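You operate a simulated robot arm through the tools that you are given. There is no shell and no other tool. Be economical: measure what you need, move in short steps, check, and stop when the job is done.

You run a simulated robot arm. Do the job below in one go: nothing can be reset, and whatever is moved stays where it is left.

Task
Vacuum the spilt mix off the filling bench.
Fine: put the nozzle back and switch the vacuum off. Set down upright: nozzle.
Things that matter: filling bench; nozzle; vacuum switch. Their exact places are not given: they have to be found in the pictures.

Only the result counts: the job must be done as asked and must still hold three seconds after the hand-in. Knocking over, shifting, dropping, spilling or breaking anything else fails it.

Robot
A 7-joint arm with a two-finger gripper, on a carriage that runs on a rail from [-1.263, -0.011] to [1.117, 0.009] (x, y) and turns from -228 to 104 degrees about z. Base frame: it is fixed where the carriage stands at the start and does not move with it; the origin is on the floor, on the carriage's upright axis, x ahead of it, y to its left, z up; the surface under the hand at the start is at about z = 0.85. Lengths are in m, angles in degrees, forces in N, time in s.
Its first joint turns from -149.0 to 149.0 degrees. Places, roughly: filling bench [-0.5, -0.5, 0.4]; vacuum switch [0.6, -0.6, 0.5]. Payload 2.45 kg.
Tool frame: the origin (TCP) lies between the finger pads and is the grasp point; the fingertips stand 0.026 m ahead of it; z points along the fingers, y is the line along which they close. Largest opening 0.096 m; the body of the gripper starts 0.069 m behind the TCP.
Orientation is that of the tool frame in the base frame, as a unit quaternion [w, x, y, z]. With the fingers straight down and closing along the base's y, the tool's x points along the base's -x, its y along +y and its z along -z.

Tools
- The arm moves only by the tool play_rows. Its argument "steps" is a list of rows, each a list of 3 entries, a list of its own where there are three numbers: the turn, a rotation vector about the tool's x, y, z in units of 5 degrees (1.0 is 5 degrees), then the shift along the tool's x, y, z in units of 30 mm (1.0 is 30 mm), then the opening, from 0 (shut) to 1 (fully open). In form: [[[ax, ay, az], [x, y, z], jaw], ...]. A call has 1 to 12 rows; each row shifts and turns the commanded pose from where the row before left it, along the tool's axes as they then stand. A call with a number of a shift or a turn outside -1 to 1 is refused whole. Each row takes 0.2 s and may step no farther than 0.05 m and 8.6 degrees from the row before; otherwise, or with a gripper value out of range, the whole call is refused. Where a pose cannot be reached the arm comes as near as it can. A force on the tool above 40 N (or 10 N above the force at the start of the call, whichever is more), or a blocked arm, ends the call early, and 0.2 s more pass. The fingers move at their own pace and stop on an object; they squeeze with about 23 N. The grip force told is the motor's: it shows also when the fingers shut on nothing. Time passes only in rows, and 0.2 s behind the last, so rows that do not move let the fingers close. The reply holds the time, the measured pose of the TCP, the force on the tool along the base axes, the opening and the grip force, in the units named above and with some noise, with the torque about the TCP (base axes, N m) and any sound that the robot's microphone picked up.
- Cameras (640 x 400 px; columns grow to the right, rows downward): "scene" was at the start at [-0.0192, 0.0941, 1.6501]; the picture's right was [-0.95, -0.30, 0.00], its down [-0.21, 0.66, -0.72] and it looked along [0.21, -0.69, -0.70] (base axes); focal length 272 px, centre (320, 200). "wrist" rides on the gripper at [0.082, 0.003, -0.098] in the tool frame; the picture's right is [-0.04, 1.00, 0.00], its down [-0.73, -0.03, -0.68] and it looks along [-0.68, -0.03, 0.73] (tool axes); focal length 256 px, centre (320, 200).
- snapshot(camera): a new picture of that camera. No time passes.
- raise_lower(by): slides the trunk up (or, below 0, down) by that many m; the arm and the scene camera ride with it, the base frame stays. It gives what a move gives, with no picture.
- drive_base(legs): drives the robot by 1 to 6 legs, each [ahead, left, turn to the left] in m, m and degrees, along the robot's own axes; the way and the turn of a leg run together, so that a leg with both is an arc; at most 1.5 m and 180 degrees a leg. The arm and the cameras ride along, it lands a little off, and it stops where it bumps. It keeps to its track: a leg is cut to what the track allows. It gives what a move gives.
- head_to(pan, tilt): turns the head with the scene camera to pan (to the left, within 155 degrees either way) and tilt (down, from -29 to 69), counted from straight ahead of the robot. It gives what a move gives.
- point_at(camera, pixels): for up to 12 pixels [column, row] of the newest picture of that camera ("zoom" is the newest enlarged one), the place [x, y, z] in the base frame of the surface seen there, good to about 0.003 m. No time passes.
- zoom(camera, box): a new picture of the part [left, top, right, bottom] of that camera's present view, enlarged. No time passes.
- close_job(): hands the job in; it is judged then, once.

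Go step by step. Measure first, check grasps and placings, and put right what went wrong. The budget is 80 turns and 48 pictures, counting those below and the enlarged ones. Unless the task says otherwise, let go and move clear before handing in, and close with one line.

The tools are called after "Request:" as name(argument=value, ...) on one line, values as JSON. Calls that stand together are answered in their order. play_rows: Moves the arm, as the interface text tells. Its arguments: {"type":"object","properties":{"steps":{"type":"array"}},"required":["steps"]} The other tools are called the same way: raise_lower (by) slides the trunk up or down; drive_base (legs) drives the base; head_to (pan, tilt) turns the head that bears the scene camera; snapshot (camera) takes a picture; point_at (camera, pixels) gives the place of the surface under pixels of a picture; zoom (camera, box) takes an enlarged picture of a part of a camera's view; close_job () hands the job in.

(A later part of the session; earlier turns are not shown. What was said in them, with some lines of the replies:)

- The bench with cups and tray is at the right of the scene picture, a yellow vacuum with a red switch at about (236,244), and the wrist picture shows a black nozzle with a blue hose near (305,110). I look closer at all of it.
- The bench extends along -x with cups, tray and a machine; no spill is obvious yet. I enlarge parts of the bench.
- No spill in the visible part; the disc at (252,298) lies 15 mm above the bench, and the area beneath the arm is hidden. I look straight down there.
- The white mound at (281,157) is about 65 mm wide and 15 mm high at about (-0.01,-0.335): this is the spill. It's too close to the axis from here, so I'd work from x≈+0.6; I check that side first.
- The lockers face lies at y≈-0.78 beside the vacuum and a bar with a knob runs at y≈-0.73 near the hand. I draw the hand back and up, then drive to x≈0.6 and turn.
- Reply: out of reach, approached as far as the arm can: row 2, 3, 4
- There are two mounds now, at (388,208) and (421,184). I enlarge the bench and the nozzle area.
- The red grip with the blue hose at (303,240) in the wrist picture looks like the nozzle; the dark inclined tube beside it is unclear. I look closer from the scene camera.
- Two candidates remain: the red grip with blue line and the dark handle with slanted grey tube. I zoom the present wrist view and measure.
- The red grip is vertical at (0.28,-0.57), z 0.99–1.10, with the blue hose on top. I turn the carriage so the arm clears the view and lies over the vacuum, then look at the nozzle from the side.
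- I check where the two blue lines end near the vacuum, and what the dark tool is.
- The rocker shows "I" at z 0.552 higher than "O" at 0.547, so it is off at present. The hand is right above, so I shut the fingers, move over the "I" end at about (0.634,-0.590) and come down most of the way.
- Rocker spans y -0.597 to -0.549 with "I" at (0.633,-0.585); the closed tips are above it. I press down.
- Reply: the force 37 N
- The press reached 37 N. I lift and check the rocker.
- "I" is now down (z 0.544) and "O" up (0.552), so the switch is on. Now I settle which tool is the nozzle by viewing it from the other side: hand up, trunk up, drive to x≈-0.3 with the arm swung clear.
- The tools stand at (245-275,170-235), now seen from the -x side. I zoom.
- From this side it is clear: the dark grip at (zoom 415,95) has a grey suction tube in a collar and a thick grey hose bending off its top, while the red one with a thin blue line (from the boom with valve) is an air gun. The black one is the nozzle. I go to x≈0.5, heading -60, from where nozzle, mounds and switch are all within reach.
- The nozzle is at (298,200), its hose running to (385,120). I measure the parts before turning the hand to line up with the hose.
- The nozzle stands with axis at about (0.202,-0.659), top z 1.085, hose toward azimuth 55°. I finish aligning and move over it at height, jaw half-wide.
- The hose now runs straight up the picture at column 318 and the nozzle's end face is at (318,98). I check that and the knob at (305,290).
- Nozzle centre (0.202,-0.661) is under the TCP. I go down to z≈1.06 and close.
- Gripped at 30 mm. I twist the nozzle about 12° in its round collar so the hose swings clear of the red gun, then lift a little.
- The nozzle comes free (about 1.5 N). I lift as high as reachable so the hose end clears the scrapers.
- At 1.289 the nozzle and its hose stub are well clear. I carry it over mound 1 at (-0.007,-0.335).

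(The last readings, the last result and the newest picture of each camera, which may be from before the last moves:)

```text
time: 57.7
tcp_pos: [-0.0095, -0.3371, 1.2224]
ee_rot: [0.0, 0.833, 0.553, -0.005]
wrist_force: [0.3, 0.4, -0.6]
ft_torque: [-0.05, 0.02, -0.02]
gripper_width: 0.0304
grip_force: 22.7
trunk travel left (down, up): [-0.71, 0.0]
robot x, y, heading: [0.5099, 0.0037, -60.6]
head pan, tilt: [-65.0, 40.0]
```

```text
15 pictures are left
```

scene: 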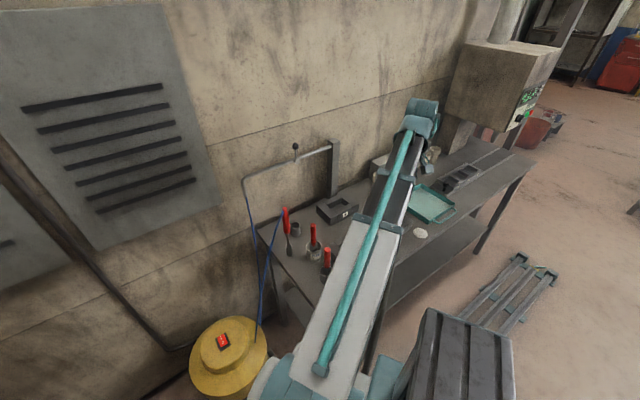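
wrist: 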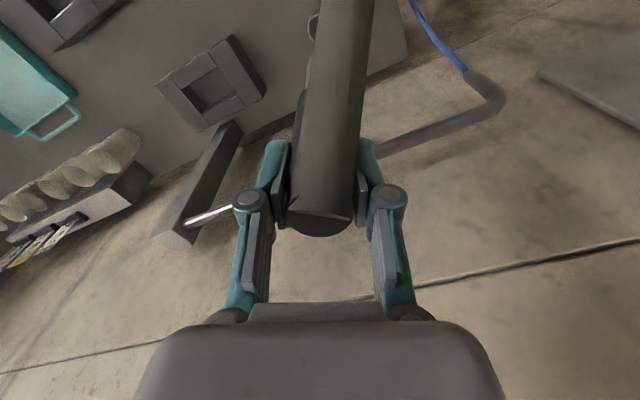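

Other tools stand untouched. I descend to about 20 mm above the bench over mound 1 and listen.

Request:
play_rows(steps=[[[0, 0, 0], [0, 0, 1], 0.1], [[0, 0, 0], [0, 0, 1], 0.1], [[0, 0, 0], [0, 0, 1], 0.1], [[0, 0, 0], [0, 0, 1], 0.1], [[0, 0, 0], [0, 0, 0.65], 0.1], [[0, 0, 0], [0, 0, 0], 0.1], [[0, 0, 0], [0, 0, 0], 0.1]])

Request:
head_to(pan=-60, tilt=48)

Request:
snapshot(camera="scene")

```text
time: 59.3
tcp_pos: [-0.0085, -0.3357, 1.0865]
ee_rot: [0.0, 0.833, 0.553, -0.004]
wrist_force: [1.2, 0.6, -1.0]
ft_torque: [-0.03, -0.02, 0.0]
gripper_width: 0.0304
grip_force: 23.3
trunk travel left (down, up): [-0.71, 0.0]
robot x, y, heading: [0.511, 0.0071, -60.6]
head pan, tilt: [-65.0, 40.0]
```

```text
time: 60.0
tcp_pos: [-0.0088, -0.3362, 1.0873]
ee_rot: [0.001, 0.833, 0.553, -0.004]
wrist_force: [-0.1, 0.2, -1.0]
ft_torque: [0.0, 0.01, 0.0]
gripper_width: 0.0303
grip_force: 22.4
trunk travel left (down, up): [-0.71, 0.0]
robot x, y, heading: [0.5077, 0.0016, -60.4]
head pan, tilt: [-60.0, 48.0]
```

```text
14 pictures are left
```

scene: 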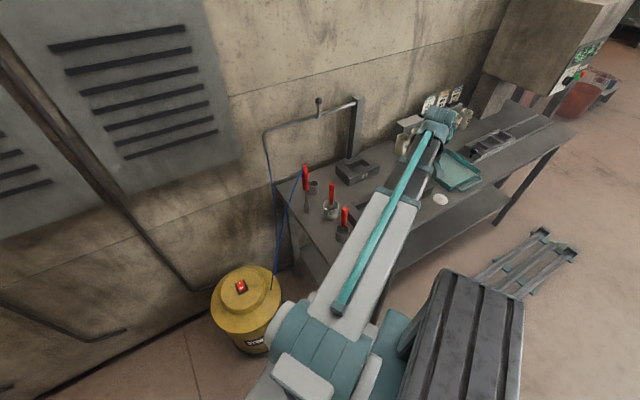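

The arm hides the spot. I go down 15 mm more, watching the force, then sweep.

Request:
play_rows(steps=[[[0, 0, 0], [0, 0, 0.2], 0.1], [[0, 0, 0], [0, 0, 0.2], 0.1], [[0, 0, 0], [0, 0, 0.1], 0.1], [[0, 0, 0], [0, 0, 0], 0.1], [[0, 0, 0], [0, 0, 0], 0.1]])

```text
time: 61.1
tcp_pos: [-0.0094, -0.3367, 1.0699]
ee_rot: [0.0, 0.833, 0.553, -0.004]
wrist_force: [-0.9, -0.4, -0.8]
ft_torque: [-0.01, -0.01, -0.01]
gripper_width: 0.0304
grip_force: 23.6
trunk travel left (down, up): [-0.71, 0.0]
robot x, y, heading: [0.5073, 0.0064, -60.5]
head pan, tilt: [-60.0, 48.0]
```

No contact and weight unchanged. I sweep a small square over the mound, staying off block 8.

Request:
play_rows(steps=[[[0, 0, 0], [0.7, 0, 0], 0.1], [[0, 0, 0], [0, 0.6, 0], 0.1], [[0, 0, 0], [-0.7, 0, 0], 0.1], [[0, 0, 0], [-0.4, 0, 0], 0.1], [[0, 0, 0], [0, -0.6, 0], 0.1], [[0, 0, 0], [0, -0.7, 0], 0.1], [[0, 0, 0], [0.5, 0, 0], 0.1], [[0, 0, 0], [0.6, 0, 0], 0.1], [[0, 0, 0], [0, 0.7, 0], 0.1], [[0, 0, 0], [-0.7, 0, 0], 0.1]])

Request:
play_rows(steps=[[[0, 0, 0], [0, 0, -1], 0.1], [[0, 0, 0], [0, 0, -1], 0.1], [[0, 0, 0], [0, -1, -0.5], 0.1], [[0, 0, 0], [0, -1, 0], 0.1], [[0, 0, 0], [0, -1, 0], 0.1], [[0, 0, 0], [0, -1, 0], 0.1], [[0, 0, 0], [0, -1, 0], 0.1]])

Request:
snapshot(camera="scene")

```text
time: 63.4
tcp_pos: [-0.009, -0.3369, 1.0702]
ee_rot: [0.0, 0.833, 0.553, -0.003]
wrist_force: [0.9, -1.3, -1.1]
ft_torque: [0.01, -0.01, -0.01]
gripper_width: 0.0306
grip_force: 23.0
trunk travel left (down, up): [-0.71, 0.0]
robot x, y, heading: [0.5096, 0.0024, -60.7]
head pan, tilt: [-60.0, 48.0]
```

```text
time: 65.0
tcp_pos: [-0.1483, -0.2783, 1.1453]
ee_rot: [0.001, 0.833, 0.554, -0.004]
wrist_force: [0.2, 0.2, -1.5]
ft_torque: [-0.02, 0.01, 0.02]
gripper_width: 0.0305
grip_force: 23.1
trunk travel left (down, up): [-0.71, 0.0]
robot x, y, heading: [0.5072, 0.0009, -60.5]
head pan, tilt: [-60.0, 48.0]
```

```text
13 pictures are left
```

scene: 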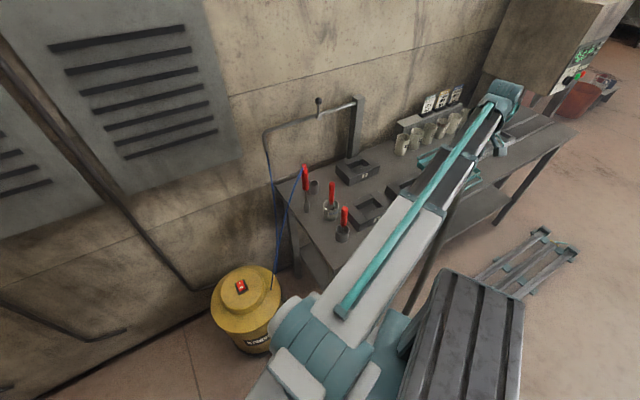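

The spot is hidden behind the arm for now; I continue to mound 2 at about (-0.235,-0.338) and do the same sweep.

Request:
play_rows(steps=[[[0, 0, 0], [-0.99, -0.63, 0], 0.1], [[0, 0, 0], [-0.99, -0.63, 0], 0.1], [[0, 0, 0], [-0.98, -0.62, 0], 0.1], [[0, 0, 0], [0, 0, 0.8], 0.1], [[0, 0, 0], [0, 0, 0.8], 0.1], [[0, 0, 0], [0, 0, 0.6], 0.1], [[0, 0, 0], [0, 0, 0.3], 0.1], [[0, 0, 0], [0, 0, 0], 0.1], [[0, 0, 0], [0, 0, 0], 0.1]])

Request:
play_rows(steps=[[[0, 0, 0], [0.7, 0, 0], 0.1], [[0, 0, 0], [0, 0.6, 0], 0.1], [[0, 0, 0], [-0.7, 0, 0], 0.1], [[0, 0, 0], [-0.4, 0, 0], 0.1], [[0, 0, 0], [0, -0.6, 0], 0.1], [[0, 0, 0], [0, -0.6, 0], 0.1], [[0, 0, 0], [0.5, 0, 0], 0.1], [[0, 0, 0], [0.6, 0, 0], 0.1], [[0, 0, 0], [0, 0.6, 0], 0.1], [[0, 0, 0], [-0.7, 0, 0], 0.1]])

Request:
play_rows(steps=[[[0, 0, 0], [0, 0, -1], 0.1], [[0, 0, 0], [0, 0, -1], 0.1], [[0, 0, 0], [0, 0, -1], 0.1], [[0, 0, 0], [0, 0, -1], 0.1], [[0, 0, 0], [0, 0, -1], 0.1]])

```text
time: 67.0
tcp_pos: [-0.2349, -0.3385, 1.0729]
ee_rot: [0.0, 0.833, 0.553, -0.004]
wrist_force: [0.5, 0.5, -0.8]
ft_torque: [0.0, 0.03, 0.01]
gripper_width: 0.0303
grip_force: 23.2
trunk travel left (down, up): [-0.71, 0.0]
robot x, y, heading: [0.5097, 0.0079, -60.5]
head pan, tilt: [-60.0, 48.0]
```

```text
time: 69.2
tcp_pos: [-0.2346, -0.3409, 1.0704]
ee_rot: [0.001, 0.833, 0.554, -0.004]
wrist_force: [-0.8, 0.0, -0.9]
ft_torque: [-0.01, 0.0, 0.07]
gripper_width: 0.0306
grip_force: 22.7
trunk travel left (down, up): [-0.71, 0.0]
robot x, y, heading: [0.5122, 0.0032, -60.6]
head pan, tilt: [-60.0, 48.0]
```

```text
time: 70.3
tcp_pos: [-0.2342, -0.3365, 1.2221]
ee_rot: [0.001, 0.833, 0.554, -0.003]
wrist_force: [-0.1, -0.2, -0.3]
ft_torque: [-0.01, 0.02, 0.0]
gripper_width: 0.0303
grip_force: 23.2
trunk travel left (down, up): [-0.71, 0.0]
robot x, y, heading: [0.51, 0.007, -60.2]
head pan, tilt: [-60.0, 48.0]
```

Both mounds swept. I swing the carriage 25° so the arm leaves the view, then check.

Request:
drive_base(legs=[[0, 0, -28]])

Request:
head_to(pan=-50, tilt=45)

Request:
snapshot(camera="scene")

```text
time: 72.2
tcp_pos: [-0.3056, 0.0554, 1.2215]
ee_rot: [-0.001, 0.942, 0.335, -0.004]
wrist_force: [-0.6, -0.1, -2.0]
ft_torque: [-0.01, -0.01, 0.0]
gripper_width: 0.0304
grip_force: 22.8
trunk travel left (down, up): [-0.71, 0.0]
robot x, y, heading: [0.5103, 0.0037, -88.6]
head pan, tilt: [-60.0, 48.0]
```

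```text
time: 72.9
tcp_pos: [-0.3072, 0.0548, 1.2213]
ee_rot: [-0.001, 0.942, 0.334, -0.004]
wrist_force: [0.9, 0.5, -1.7]
ft_torque: [0.02, 0.01, 0.0]
gripper_width: 0.03
grip_force: 23.3
trunk travel left (down, up): [-0.71, 0.0]
robot x, y, heading: [0.5087, 0.004, -88.7]
head pan, tilt: [-50.0, 45.0]
```

```text
12 pictures are left
```

scene: 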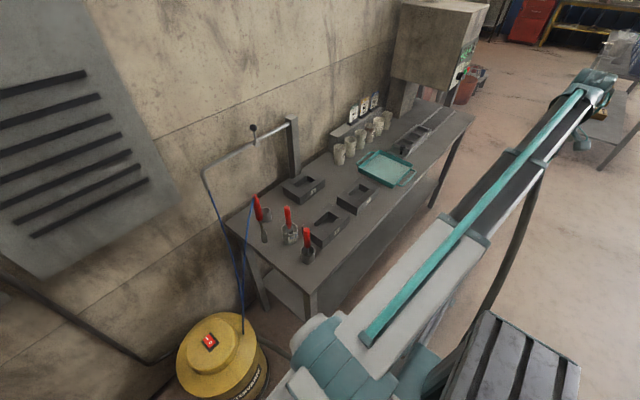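

Both white mounds are gone. I zoom to check for remains and that nothing shifted, and to see the empty collar.

Request:
zoom(camera="scene", box=[225, 110, 445, 270])

Request:
zoom(camera="scene", box=[230, 170, 330, 270])

```text
2.50 times, centred on (335, 190) of scene
```

zoom: 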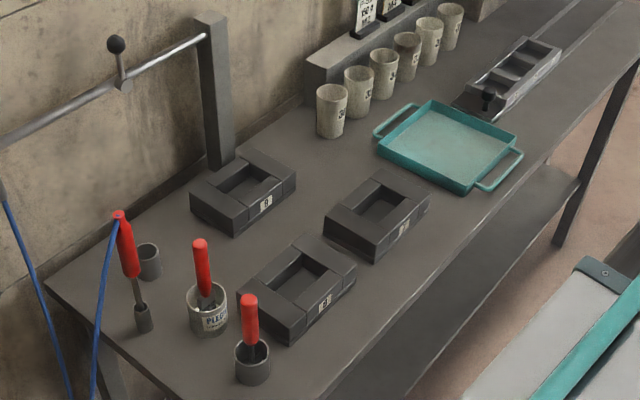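

```text
4.00 times, centred on (280, 220) of scene
```

zoom: 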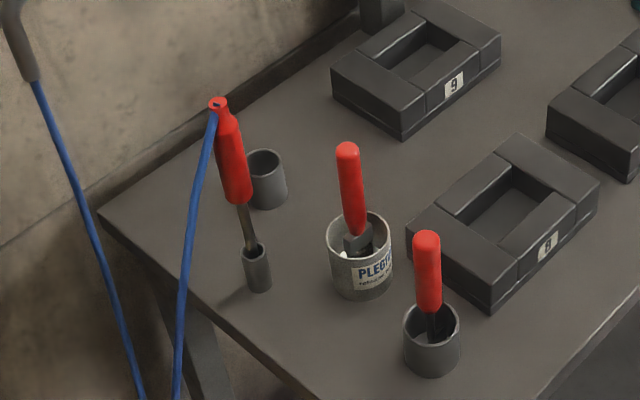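

The bench is clean, nothing shifted, and the empty collar is at zoom (265,180). I turn back to retrace the way to the collar.

Request:
drive_base(legs=[[0, 0, 28.3]])

Request:
point_at(camera="zoom", pixels=[[250, 160], [282, 160], [265, 151], [268, 200], [262, 180]])

```text
time: 74.7
tcp_pos: [-0.2353, -0.3337, 1.222]
ee_rot: [0.001, 0.834, 0.551, -0.004]
wrist_force: [0.1, -0.2, -1.3]
ft_torque: [0.0, -0.01, 0.01]
gripper_width: 0.0302
grip_force: 23.5
trunk travel left (down, up): [-0.71, 0.0]
robot x, y, heading: [0.5068, 0.0043, -60.7]
head pan, tilt: [-50.0, 45.0]
```

```text
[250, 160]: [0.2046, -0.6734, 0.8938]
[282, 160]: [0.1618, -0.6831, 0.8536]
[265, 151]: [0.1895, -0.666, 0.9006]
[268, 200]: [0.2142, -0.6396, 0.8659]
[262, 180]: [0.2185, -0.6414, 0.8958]
```

Collar rim at z≈0.895 agrees with (0.202,-0.66). I carry the nozzle back at height.

Request:
play_rows(steps=[[[0, 0, 0], [-0.2, 0.95, -0.2], 0.1], [[0, 0, 0], [-0.2, 0.95, -0.2], 0.1], [[0, 0, 0], [-0.2, 0.95, -0.2], 0.1], [[0, 0, 0], [-0.2, 0.95, -0.2], 0.1], [[0, 0, 0], [-0.2, 0.95, -0.2], 0.1], [[0, 0, 0], [-0.2, 0.95, -0.2], 0.1], [[0, 0, 0], [-0.2, 0.95, -0.2], 0.1], [[0, 0, 0], [-0.2, 0.95, -0.2], 0.1], [[0, 0, 0], [-0.2, 0.95, -0.2], 0.1], [[0, 0, 0], [-0.2, 0.95, -0.2], 0.1], [[0, 0, 0], [-0.2, 0.95, -0.2], 0.1], [[0, 0, 0], [-0.2, 0.95, 0], 0.1]])

```text
time: 77.3
tcp_pos: [0.0499, -0.5343, 1.2872]
ee_rot: [0.0, 0.834, 0.551, -0.004]
wrist_force: [0.4, -0.3, -2.1]
ft_torque: [0.0, 0.02, -0.02]
gripper_width: 0.0304
grip_force: 22.4
trunk travel left (down, up): [-0.71, 0.0]
robot x, y, heading: [0.5073, 0.0021, -60.6]
head pan, tilt: [-50.0, 45.0]
```

Request:
play_rows(steps=[[[0, 0, 0], [-0.263, 0.905, 0], 0.1], [[0, 0, 0], [-0.263, 0.905, 0], 0.1], [[0, 0, 0], [-0.263, 0.905, 0], 0.1], [[0, 0, 0], [-0.263, 0.905, 0], 0.1], [[0, 0, 0], [-0.263, 0.905, 0], 0.1], [[0, 0, 0], [-0.263, 0.905, 0], 0.1], [[0, 0, 0], [-0.263, 0.905, 0], 0.1], [[0, 0, 0], [0, 0, 0], 0.1], [[0, 0, 0], [0, 0, 0], 0.1]])

```text
time: 79.3
tcp_pos: [0.2044, -0.6568, 1.2861]
ee_rot: [0.001, 0.834, 0.551, -0.004]
wrist_force: [0.2, -0.3, -1.5]
ft_torque: [0.03, 0.01, 0.02]
gripper_width: 0.0301
grip_force: 23.2
trunk travel left (down, up): [-0.71, 0.0]
robot x, y, heading: [0.5077, 0.0058, -61.0]
head pan, tilt: [-50.0, 45.0]
```

Close to the collar axis (0.2032,-0.660). I descend to just above the collar rim and re-read.

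Request:
play_rows(steps=[[[0, 0, 0], [0, 0, 1], 0.1], [[0, 0, 0], [0, 0, 1], 0.1], [[0, 0, 0], [0, 0, 1], 0.1], [[0, 0, 0], [0, 0, 1], 0.1], [[0, 0, 0], [0, 0, 0.8], 0.1], [[0, 0, 0], [0, 0, 0], 0.1]])

Request:
play_rows(steps=[[[0, 0, 0], [0, 0, 0], 0.1]])

Request:
play_rows(steps=[[[0, 0, 0], [0, 0, 0], 0.1]])

Request:
head_to(pan=-50, tilt=44)

Request:
snapshot(camera="scene")

```text
time: 80.7
tcp_pos: [0.2034, -0.6599, 1.1419]
ee_rot: [0.0, 0.834, 0.551, -0.004]
wrist_force: [-0.3, -0.3, -1.2]
ft_torque: [-0.03, 0.02, -0.03]
gripper_width: 0.0304
grip_force: 23.3
trunk travel left (down, up): [-0.71, 0.0]
robot x, y, heading: [0.5114, 0.0051, -60.7]
head pan, tilt: [-50.0, 45.0]
```

```text
time: 81.1
tcp_pos: [0.2032, -0.6604, 1.143]
ee_rot: [0.0, 0.834, 0.551, -0.004]
wrist_force: [0.5, -0.7, -1.1]
ft_torque: [-0.03, -0.01, 0.01]
gripper_width: 0.0304
grip_force: 23.1
trunk travel left (down, up): [-0.71, 0.0]
robot x, y, heading: [0.5088, 0.0027, -60.8]
head pan, tilt: [-50.0, 45.0]
```

```text
time: 81.5
tcp_pos: [0.203, -0.6592, 1.1425]
ee_rot: [0.0, 0.835, 0.551, -0.003]
wrist_force: [-0.1, -0.3, -1.2]
ft_torque: [0.0, -0.01, 0.0]
gripper_width: 0.0305
grip_force: 23.0
trunk travel left (down, up): [-0.71, 0.0]
robot x, y, heading: [0.5072, 0.0066, -61.1]
head pan, tilt: [-50.0, 45.0]
```

```text
time: 82.1
tcp_pos: [0.2038, -0.6601, 1.1426]
ee_rot: [0.001, 0.835, 0.55, -0.004]
wrist_force: [0.6, -0.6, -1.5]
ft_torque: [-0.02, 0.0, -0.01]
gripper_width: 0.0304
grip_force: 22.5
trunk travel left (down, up): [-0.71, 0.0]
robot x, y, heading: [0.5081, 0.003, -60.8]
head pan, tilt: [-50.0, 44.0]
```

```text
9 pictures are left
```

scene: 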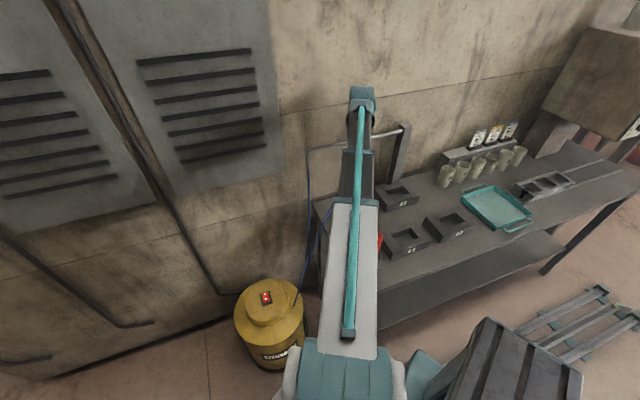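

Position matches within a millimetre. I lower into the collar in small steps.

Request:
play_rows(steps=[[[0, 0, 0], [0, 0, 0.4], 0.1], [[0, 0, 0], [0, 0, 0.4], 0.1], [[0, 0, 0], [0, 0, 0.4], 0.1], [[0, 0, 0], [0, 0, 0.4], 0.1], [[0, 0, 0], [0, 0, 0.4], 0.1], [[0, 0, 0], [0, 0, 0.4], 0.1], [[0, 0, 0], [0, 0, 0.15], 0.1], [[0, 0, 0], [0, 0, 0], 0.1]])

```text
time: 83.9
tcp_pos: [0.2035, -0.6597, 1.0647]
ee_rot: [0.0, 0.834, 0.551, -0.004]
wrist_force: [0.1, 0.9, -0.9]
ft_torque: [-0.04, -0.01, 0.0]
gripper_width: 0.0304
grip_force: 23.2
trunk travel left (down, up): [-0.71, 0.0]
robot x, y, heading: [0.5064, 0.0078, -60.9]
head pan, tilt: [-50.0, 44.0]
```

It slid in freely. I twist it back 12°, ease down the last 2–3 mm, and read the force.

Request:
play_rows(steps=[[[0, 0, 0.8], [0, 0, 0], 0.1], [[0, 0, 0.8], [0, 0, 0], 0.1], [[0, 0, 0.8], [0, 0, 0], 0.1], [[0, 0, 0], [0, 0, 0.06], 0.1], [[0, 0, 0], [0, 0, 0.04], 0.1], [[0, 0, 0], [0, 0, 0], 0.1]])

```text
time: 85.3
tcp_pos: [0.204, -0.66, 1.0626]
ee_rot: [0.001, 0.887, 0.462, -0.005]
wrist_force: [-0.3, 0.1, -0.2]
ft_torque: [-0.02, -0.01, 0.0]
gripper_width: 0.0303
grip_force: 23.0
trunk travel left (down, up): [-0.71, 0.0]
robot x, y, heading: [0.5093, 0.0078, -60.7]
head pan, tilt: [-50.0, 44.0]
```

Same height and heading as at the grasp, and the weight is off the wrist. I open to the earlier width and rise straight up.

Request:
play_rows(steps=[[[0, 0, 0], [0, 0, 0], 0.5], [[0, 0, 0], [0, 0, 0], 0.75], [[0, 0, 0], [0, 0, 0], 0.75], [[0, 0, 0], [0, 0, -0.5], 0.75], [[0, 0, 0], [0, 0, -1], 0.75], [[0, 0, 0], [0, 0, -1], 0.75], [[0, 0, 0], [0, 0, -1], 0.75], [[0, 0, 0], [0, 0, -1], 0.75], [[0, 0, 0], [0, 0, -1], 0.75]])

Request:
snapshot(camera="wrist")

Request:
point_at(camera="wrist", pixels=[[318, 80], [318, 70], [318, 60], [318, 40]])

```text
time: 87.3
tcp_pos: [0.2038, -0.6617, 1.2282]
ee_rot: [0.001, 0.887, 0.461, -0.003]
wrist_force: [0.7, -1.5, 0.6]
ft_torque: [-0.01, 0.01, -0.01]
gripper_width: 0.0717
grip_force: 0.1
trunk travel left (down, up): [-0.71, 0.0]
robot x, y, heading: [0.5097, 0.003, -60.9]
head pan, tilt: [-50.0, 44.0]
```

```text
8 pictures are left
```

wrist: 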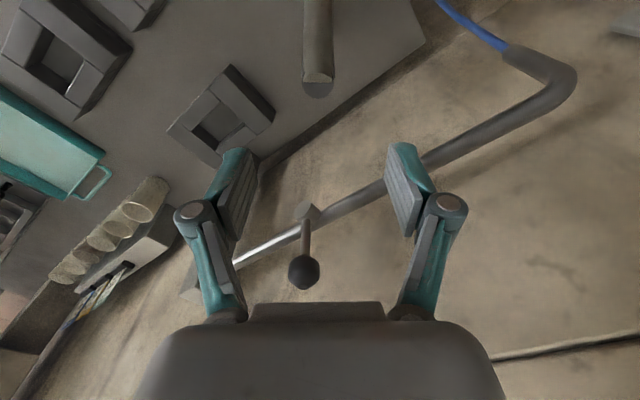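

```text
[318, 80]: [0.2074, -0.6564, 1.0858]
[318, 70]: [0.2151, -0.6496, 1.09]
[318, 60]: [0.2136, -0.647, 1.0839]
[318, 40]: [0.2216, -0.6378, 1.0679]
```

The nozzle stands upright in its collar as before (top z 1.085). I draw the hand back and swing over the vacuum to switch it off.

Request:
play_rows(steps=[[[0, 0, 0], [1, 0, -0.3], 0.4], [[0, 0, 0], [1, 0, -0.3], 0], [[0, 0, 0], [1, 0, 0], 0], [[0, 0, 0], [1, 0, 0], 0], [[0, 0, 0], [0, 0, 0], 0]])

Request:
drive_base(legs=[[0, 0, 36.5]])

Request:
raise_lower(by=-0.36)

Request:
snapshot(camera="wrist")

```text
time: 88.5
tcp_pos: [0.2735, -0.5617, 1.2448]
ee_rot: [0.001, 0.888, 0.46, -0.004]
wrist_force: [-0.1, 0.1, 0.1]
ft_torque: [-0.01, -0.04, 0.04]
gripper_width: 0.0
grip_force: 22.4
trunk travel left (down, up): [-0.71, 0.0]
robot x, y, heading: [0.51, 0.0028, -60.8]
head pan, tilt: [-50.0, 44.0]
```

```text
time: 90.6
tcp_pos: [0.6554, -0.5921, 1.2448]
ee_rot: [0.002, 0.698, 0.716, -0.004]
wrist_force: [-0.7, -0.3, -0.2]
ft_torque: [0.0, 0.01, -0.02]
gripper_width: 0.0
grip_force: 22.3
trunk travel left (down, up): [-0.71, 0.0]
robot x, y, heading: [0.511, 0.0043, -24.2]
head pan, tilt: [-50.0, 44.0]
```

```text
time: 94.1
tcp_pos: [0.6543, -0.5909, 0.8848]
ee_rot: [0.002, 0.699, 0.715, -0.004]
wrist_force: [0.0, 0.1, 1.1]
ft_torque: [-0.02, -0.02, -0.01]
gripper_width: 0.0
grip_force: 23.4
trunk travel left (down, up): [-0.35, 0.36]
robot x, y, heading: [0.5106, 0.0002, -24.2]
head pan, tilt: [-50.0, 44.0]
```

```text
7 pictures are left
```

wrist: 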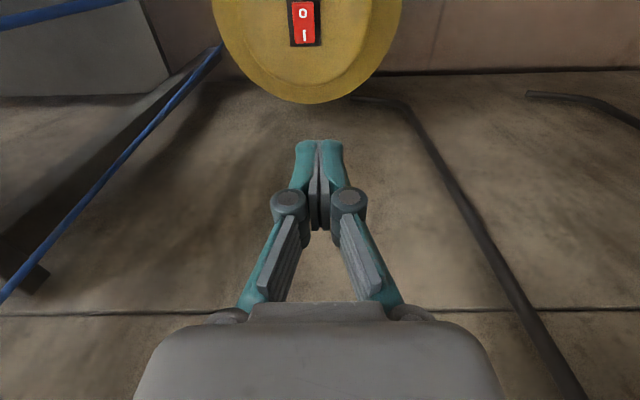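

"O" is at (303,13) up, still on. I move over the "O" end (0.632,-0.556) and down most of the way.

Request:
play_rows(steps=[[[0, 0, 0], [0.59, -0.36, 0], 0], [[0, 0, 0], [0.59, -0.36, 0], 0], [[0, 0, 0], [0, 0, 1], 0], [[0, 0, 0], [0, 0, 1], 0], [[0, 0, 0], [0, 0, 1], 0], [[0, 0, 0], [0, 0, 1], 0], [[0, 0, 0], [0, 0, 1], 0], [[0, 0, 0], [0, 0, 1], 0], [[0, 0, 0], [0, 0, 1], 0], [[0, 0, 0], [0, 0, 1], 0], [[0, 0, 0], [0, 0, 1], 0], [[0, 0, 0], [0, 0, 0], 0]])

Request:
snapshot(camera="wrist")

Request:
point_at(camera="wrist", pixels=[[318, 90], [318, 100], [318, 110], [318, 120], [318, 130], [310, 80], [325, 80]])

```text
time: 96.7
tcp_pos: [0.631, -0.5571, 0.6131]
ee_rot: [0.002, 0.699, 0.716, -0.004]
wrist_force: [-0.1, 0.6, 0.8]
ft_torque: [-0.01, 0.0, -0.02]
gripper_width: 0.0
grip_force: 23.2
trunk travel left (down, up): [-0.35, 0.36]
robot x, y, heading: [0.5148, 0.0053, -24.6]
head pan, tilt: [-50.0, 44.0]
```

```text
6 pictures are left
```

wrist: 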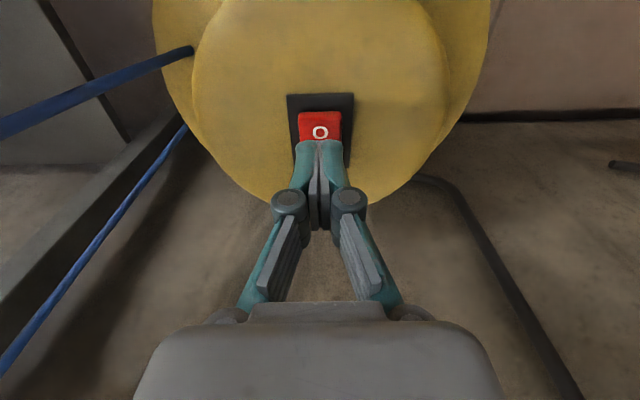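

```text
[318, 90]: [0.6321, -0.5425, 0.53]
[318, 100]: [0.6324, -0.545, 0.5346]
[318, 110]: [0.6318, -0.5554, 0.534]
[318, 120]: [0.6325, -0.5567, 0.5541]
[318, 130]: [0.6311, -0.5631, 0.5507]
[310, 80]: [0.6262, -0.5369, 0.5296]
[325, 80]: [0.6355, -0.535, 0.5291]
```

The tips are right over the "O" end. I press.

Request:
play_rows(steps=[[[0, 0, 0], [0, 0, 0.6], 0], [[0, 0, 0], [0, 0, 0.4], 0], [[0, 0, 0], [0, 0, 0.1], 0], [[0, 0, 0], [0, 0, 0.1], 0], [[0, 0, 0], [0, 0, 0.1], 0], [[0, 0, 0], [0, 0, 0.05], 0], [[0, 0, 0], [0, 0, 0], 0]])

Request:
play_rows(steps=[[[0, 0, 0], [0, 0, -1], 0], [[0, 0, 0], [0, 0, -1], 0], [[0, 0, 0], [0, 0, -1], 0], [[0, 0, 0], [0, 0, -1], 0], [[0, 0, 0], [0, 0, -1], 0], [[0, 0, 0], [0, 0, -1], 0]])

Request:
snapshot(camera="wrist")

Request:
point_at(camera="wrist", pixels=[[318, 50], [318, 55], [318, 60], [318, 65], [318, 70], [318, 75], [318, 80], [318, 85], [318, 90]])

```text
time: 98.3
tcp_pos: [0.6328, -0.558, 0.5737]
ee_rot: [0.003, 0.699, 0.715, -0.004]
wrist_force: [0.3, 0.2, -0.1]
ft_torque: [-0.04, 0.01, 0.01]
gripper_width: 0.0
grip_force: 22.7
trunk travel left (down, up): [-0.35, 0.36]
robot x, y, heading: [0.5092, 0.0038, -24.2]
head pan, tilt: [-50.0, 44.0]
```

```text
time: 99.7
tcp_pos: [0.6315, -0.556, 0.7536]
ee_rot: [0.002, 0.699, 0.715, -0.003]
wrist_force: [0.3, -1.5, -0.3]
ft_torque: [0.01, -0.02, -0.01]
gripper_width: 0.0
grip_force: 22.7
trunk travel left (down, up): [-0.35, 0.36]
robot x, y, heading: [0.5118, 0.0042, -24.4]
head pan, tilt: [-50.0, 44.0]
```

```text
5 pictures are left
```

wrist: 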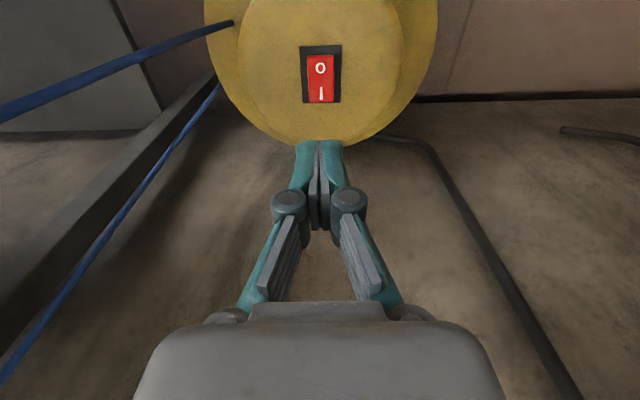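

```text
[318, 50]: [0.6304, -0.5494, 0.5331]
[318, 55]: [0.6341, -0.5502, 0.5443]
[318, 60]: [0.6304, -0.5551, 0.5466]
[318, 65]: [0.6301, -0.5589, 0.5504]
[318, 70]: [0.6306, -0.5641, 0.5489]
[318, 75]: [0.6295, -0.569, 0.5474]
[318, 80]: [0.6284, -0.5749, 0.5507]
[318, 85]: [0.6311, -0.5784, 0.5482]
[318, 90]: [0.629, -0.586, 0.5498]
```

The "O" end now reads lower (0.544–0.547) than "I" (0.550), but the press met little force; I check closer.

Request:
zoom(camera="wrist", box=[280, 30, 360, 110])

Request:
point_at(camera="wrist", pixels=[[312, 58], [320, 58], [328, 58], [312, 63], [328, 63], [312, 93], [328, 93], [312, 97], [320, 97], [328, 97], [320, 99]])

```text
5.00 times, centred on (320, 70) of wrist
```

zoom: 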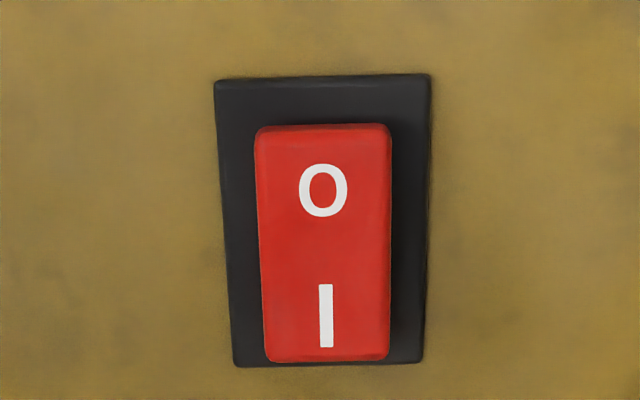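

```text
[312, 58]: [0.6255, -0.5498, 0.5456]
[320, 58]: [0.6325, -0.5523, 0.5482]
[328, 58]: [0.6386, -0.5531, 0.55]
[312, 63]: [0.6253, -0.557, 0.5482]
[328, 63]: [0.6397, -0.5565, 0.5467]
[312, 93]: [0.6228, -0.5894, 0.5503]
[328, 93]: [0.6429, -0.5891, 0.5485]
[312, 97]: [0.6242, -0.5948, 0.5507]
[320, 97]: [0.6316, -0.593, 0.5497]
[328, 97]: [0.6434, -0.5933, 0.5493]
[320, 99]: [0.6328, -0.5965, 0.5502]
```

The rocker looks nearly level (O≈0.5475, I≈0.550), so it isn't fully over. I press "O" again, a bit farther out and firmer.

Request:
play_rows(steps=[[[0, 0, 0], [0.07, 0, 1], 0], [[0, 0, 0], [0, 0, 1], 0], [[0, 0, 0], [0, 0, 1], 0], [[0, 0, 0], [0, 0, 1], 0], [[0, 0, 0], [0, 0, 1], 0], [[0, 0, 0], [0, 0, 0.7], 0], [[0, 0, 0], [0, 0, 0.25], 0], [[0, 0, 0], [0, 0, 0.1], 0], [[0, 0, 0], [0, 0, 0.1], 0], [[0, 0, 0], [0, 0, 0.1], 0], [[0, 0, 0], [0, 0, 0.1], 0], [[0, 0, 0], [0, 0, 0], 0]])

```text
time: 101.8
tcp_pos: [0.6329, -0.5567, 0.5736]
ee_rot: [0.004, 0.698, 0.716, -0.005]
wrist_force: [0.1, 4.0, 29.1]
ft_torque: [-0.27, -0.02, -0.03]
gripper_width: 0.0059
grip_force: 27.9
trunk travel left (down, up): [-0.35, 0.36]
robot x, y, heading: [0.5129, -0.0002, -24.0]
head pan, tilt: [-50.0, 44.0]
stopped in row 10: the force on the tool passed its limit at 46 N (the readings are from after the stop); the commanded pose is now the measured one
```

A firm stop at 46 N: the rocker is at its end. I lift and check.

Request:
play_rows(steps=[[[0, 0, 0], [0, 0, -1], 0], [[0, 0, 0], [0, 0, -1], 0], [[0, 0, 0], [0, 0, -1], 0], [[0, 0, 0], [0, 0, -1], 0], [[0, 0, 0], [0, 0, -1], 0], [[0, 0, 0], [0, 0, -1], 0]])

Request:
zoom(camera="wrist", box=[280, 30, 360, 110])

Request:
point_at(camera="zoom", pixels=[[280, 160], [325, 150], [370, 160], [280, 200], [370, 200], [325, 240], [280, 310], [370, 310], [280, 340], [350, 340], [370, 340]])

```text
time: 103.2
tcp_pos: [0.6319, -0.5557, 0.7502]
ee_rot: [0.004, 0.698, 0.716, -0.007]
wrist_force: [-0.1, 0.3, 0.2]
ft_torque: [0.03, 0.02, -0.02]
gripper_width: 0.0
grip_force: 28.7
trunk travel left (down, up): [-0.35, 0.36]
robot x, y, heading: [0.5136, 0.0016, -24.2]
head pan, tilt: [-50.0, 44.0]
```

```text
5.00 times, centred on (320, 70) of wrist
```

zoom: 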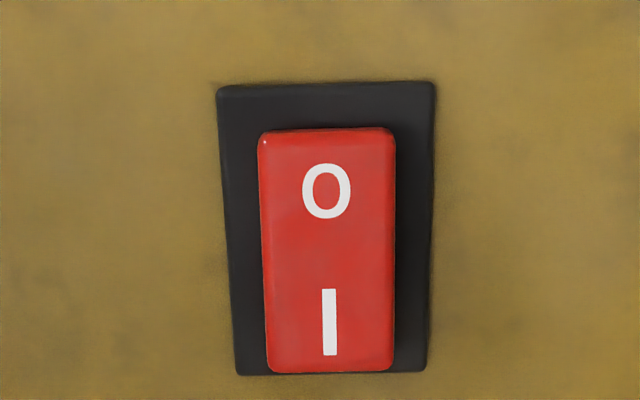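

```text
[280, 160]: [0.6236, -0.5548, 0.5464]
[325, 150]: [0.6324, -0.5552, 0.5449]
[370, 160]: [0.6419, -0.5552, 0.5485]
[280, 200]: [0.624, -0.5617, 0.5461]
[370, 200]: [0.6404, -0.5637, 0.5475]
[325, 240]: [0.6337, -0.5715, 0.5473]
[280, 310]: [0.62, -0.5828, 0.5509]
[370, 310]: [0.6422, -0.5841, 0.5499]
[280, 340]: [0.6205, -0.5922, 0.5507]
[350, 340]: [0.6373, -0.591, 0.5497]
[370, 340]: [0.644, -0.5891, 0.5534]
```

"O" reads about 0.546 and "I" 0.551, tilted as at the start: the vacuum is off. One last look at the nozzle and bench.

Request:
head_to(pan=-105, tilt=32)

Request:
zoom(camera="scene", box=[120, 50, 520, 330])

```text
time: 104.5
tcp_pos: [0.6303, -0.5543, 0.7496]
ee_rot: [0.004, 0.698, 0.716, -0.005]
wrist_force: [-0.1, -0.1, -0.6]
ft_torque: [0.01, 0.02, -0.04]
gripper_width: 0.0
grip_force: 28.4
trunk travel left (down, up): [-0.35, 0.36]
robot x, y, heading: [0.514, 0.0036, -24.0]
head pan, tilt: [-105.0, 32.0]
```

```text
1.43 times, centred on (320, 190) of scene
```

zoom: 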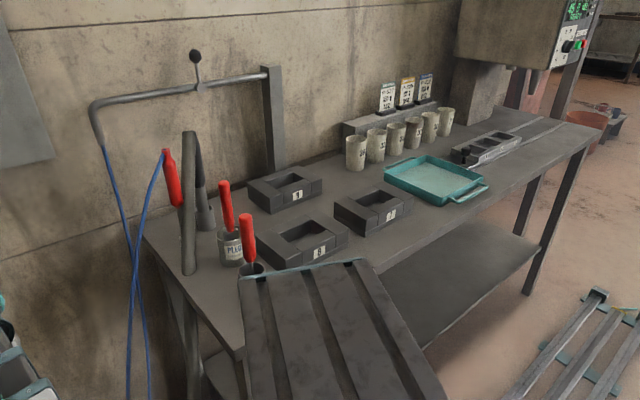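

The picture shows the bench clean, the nozzle upright in its collar at zoom (200,180) and everything else in place; I hand in.

Request:
close_job()

```text
The job is handed in.
```

The job is handed in: both mounds of spilt mix are off the bench, the nozzle is back upright in its holder, and the vacuum is switched off. The switch took a second, firmer press, and I judged it off from the rocker's tilt because the microphone never reported a sound.
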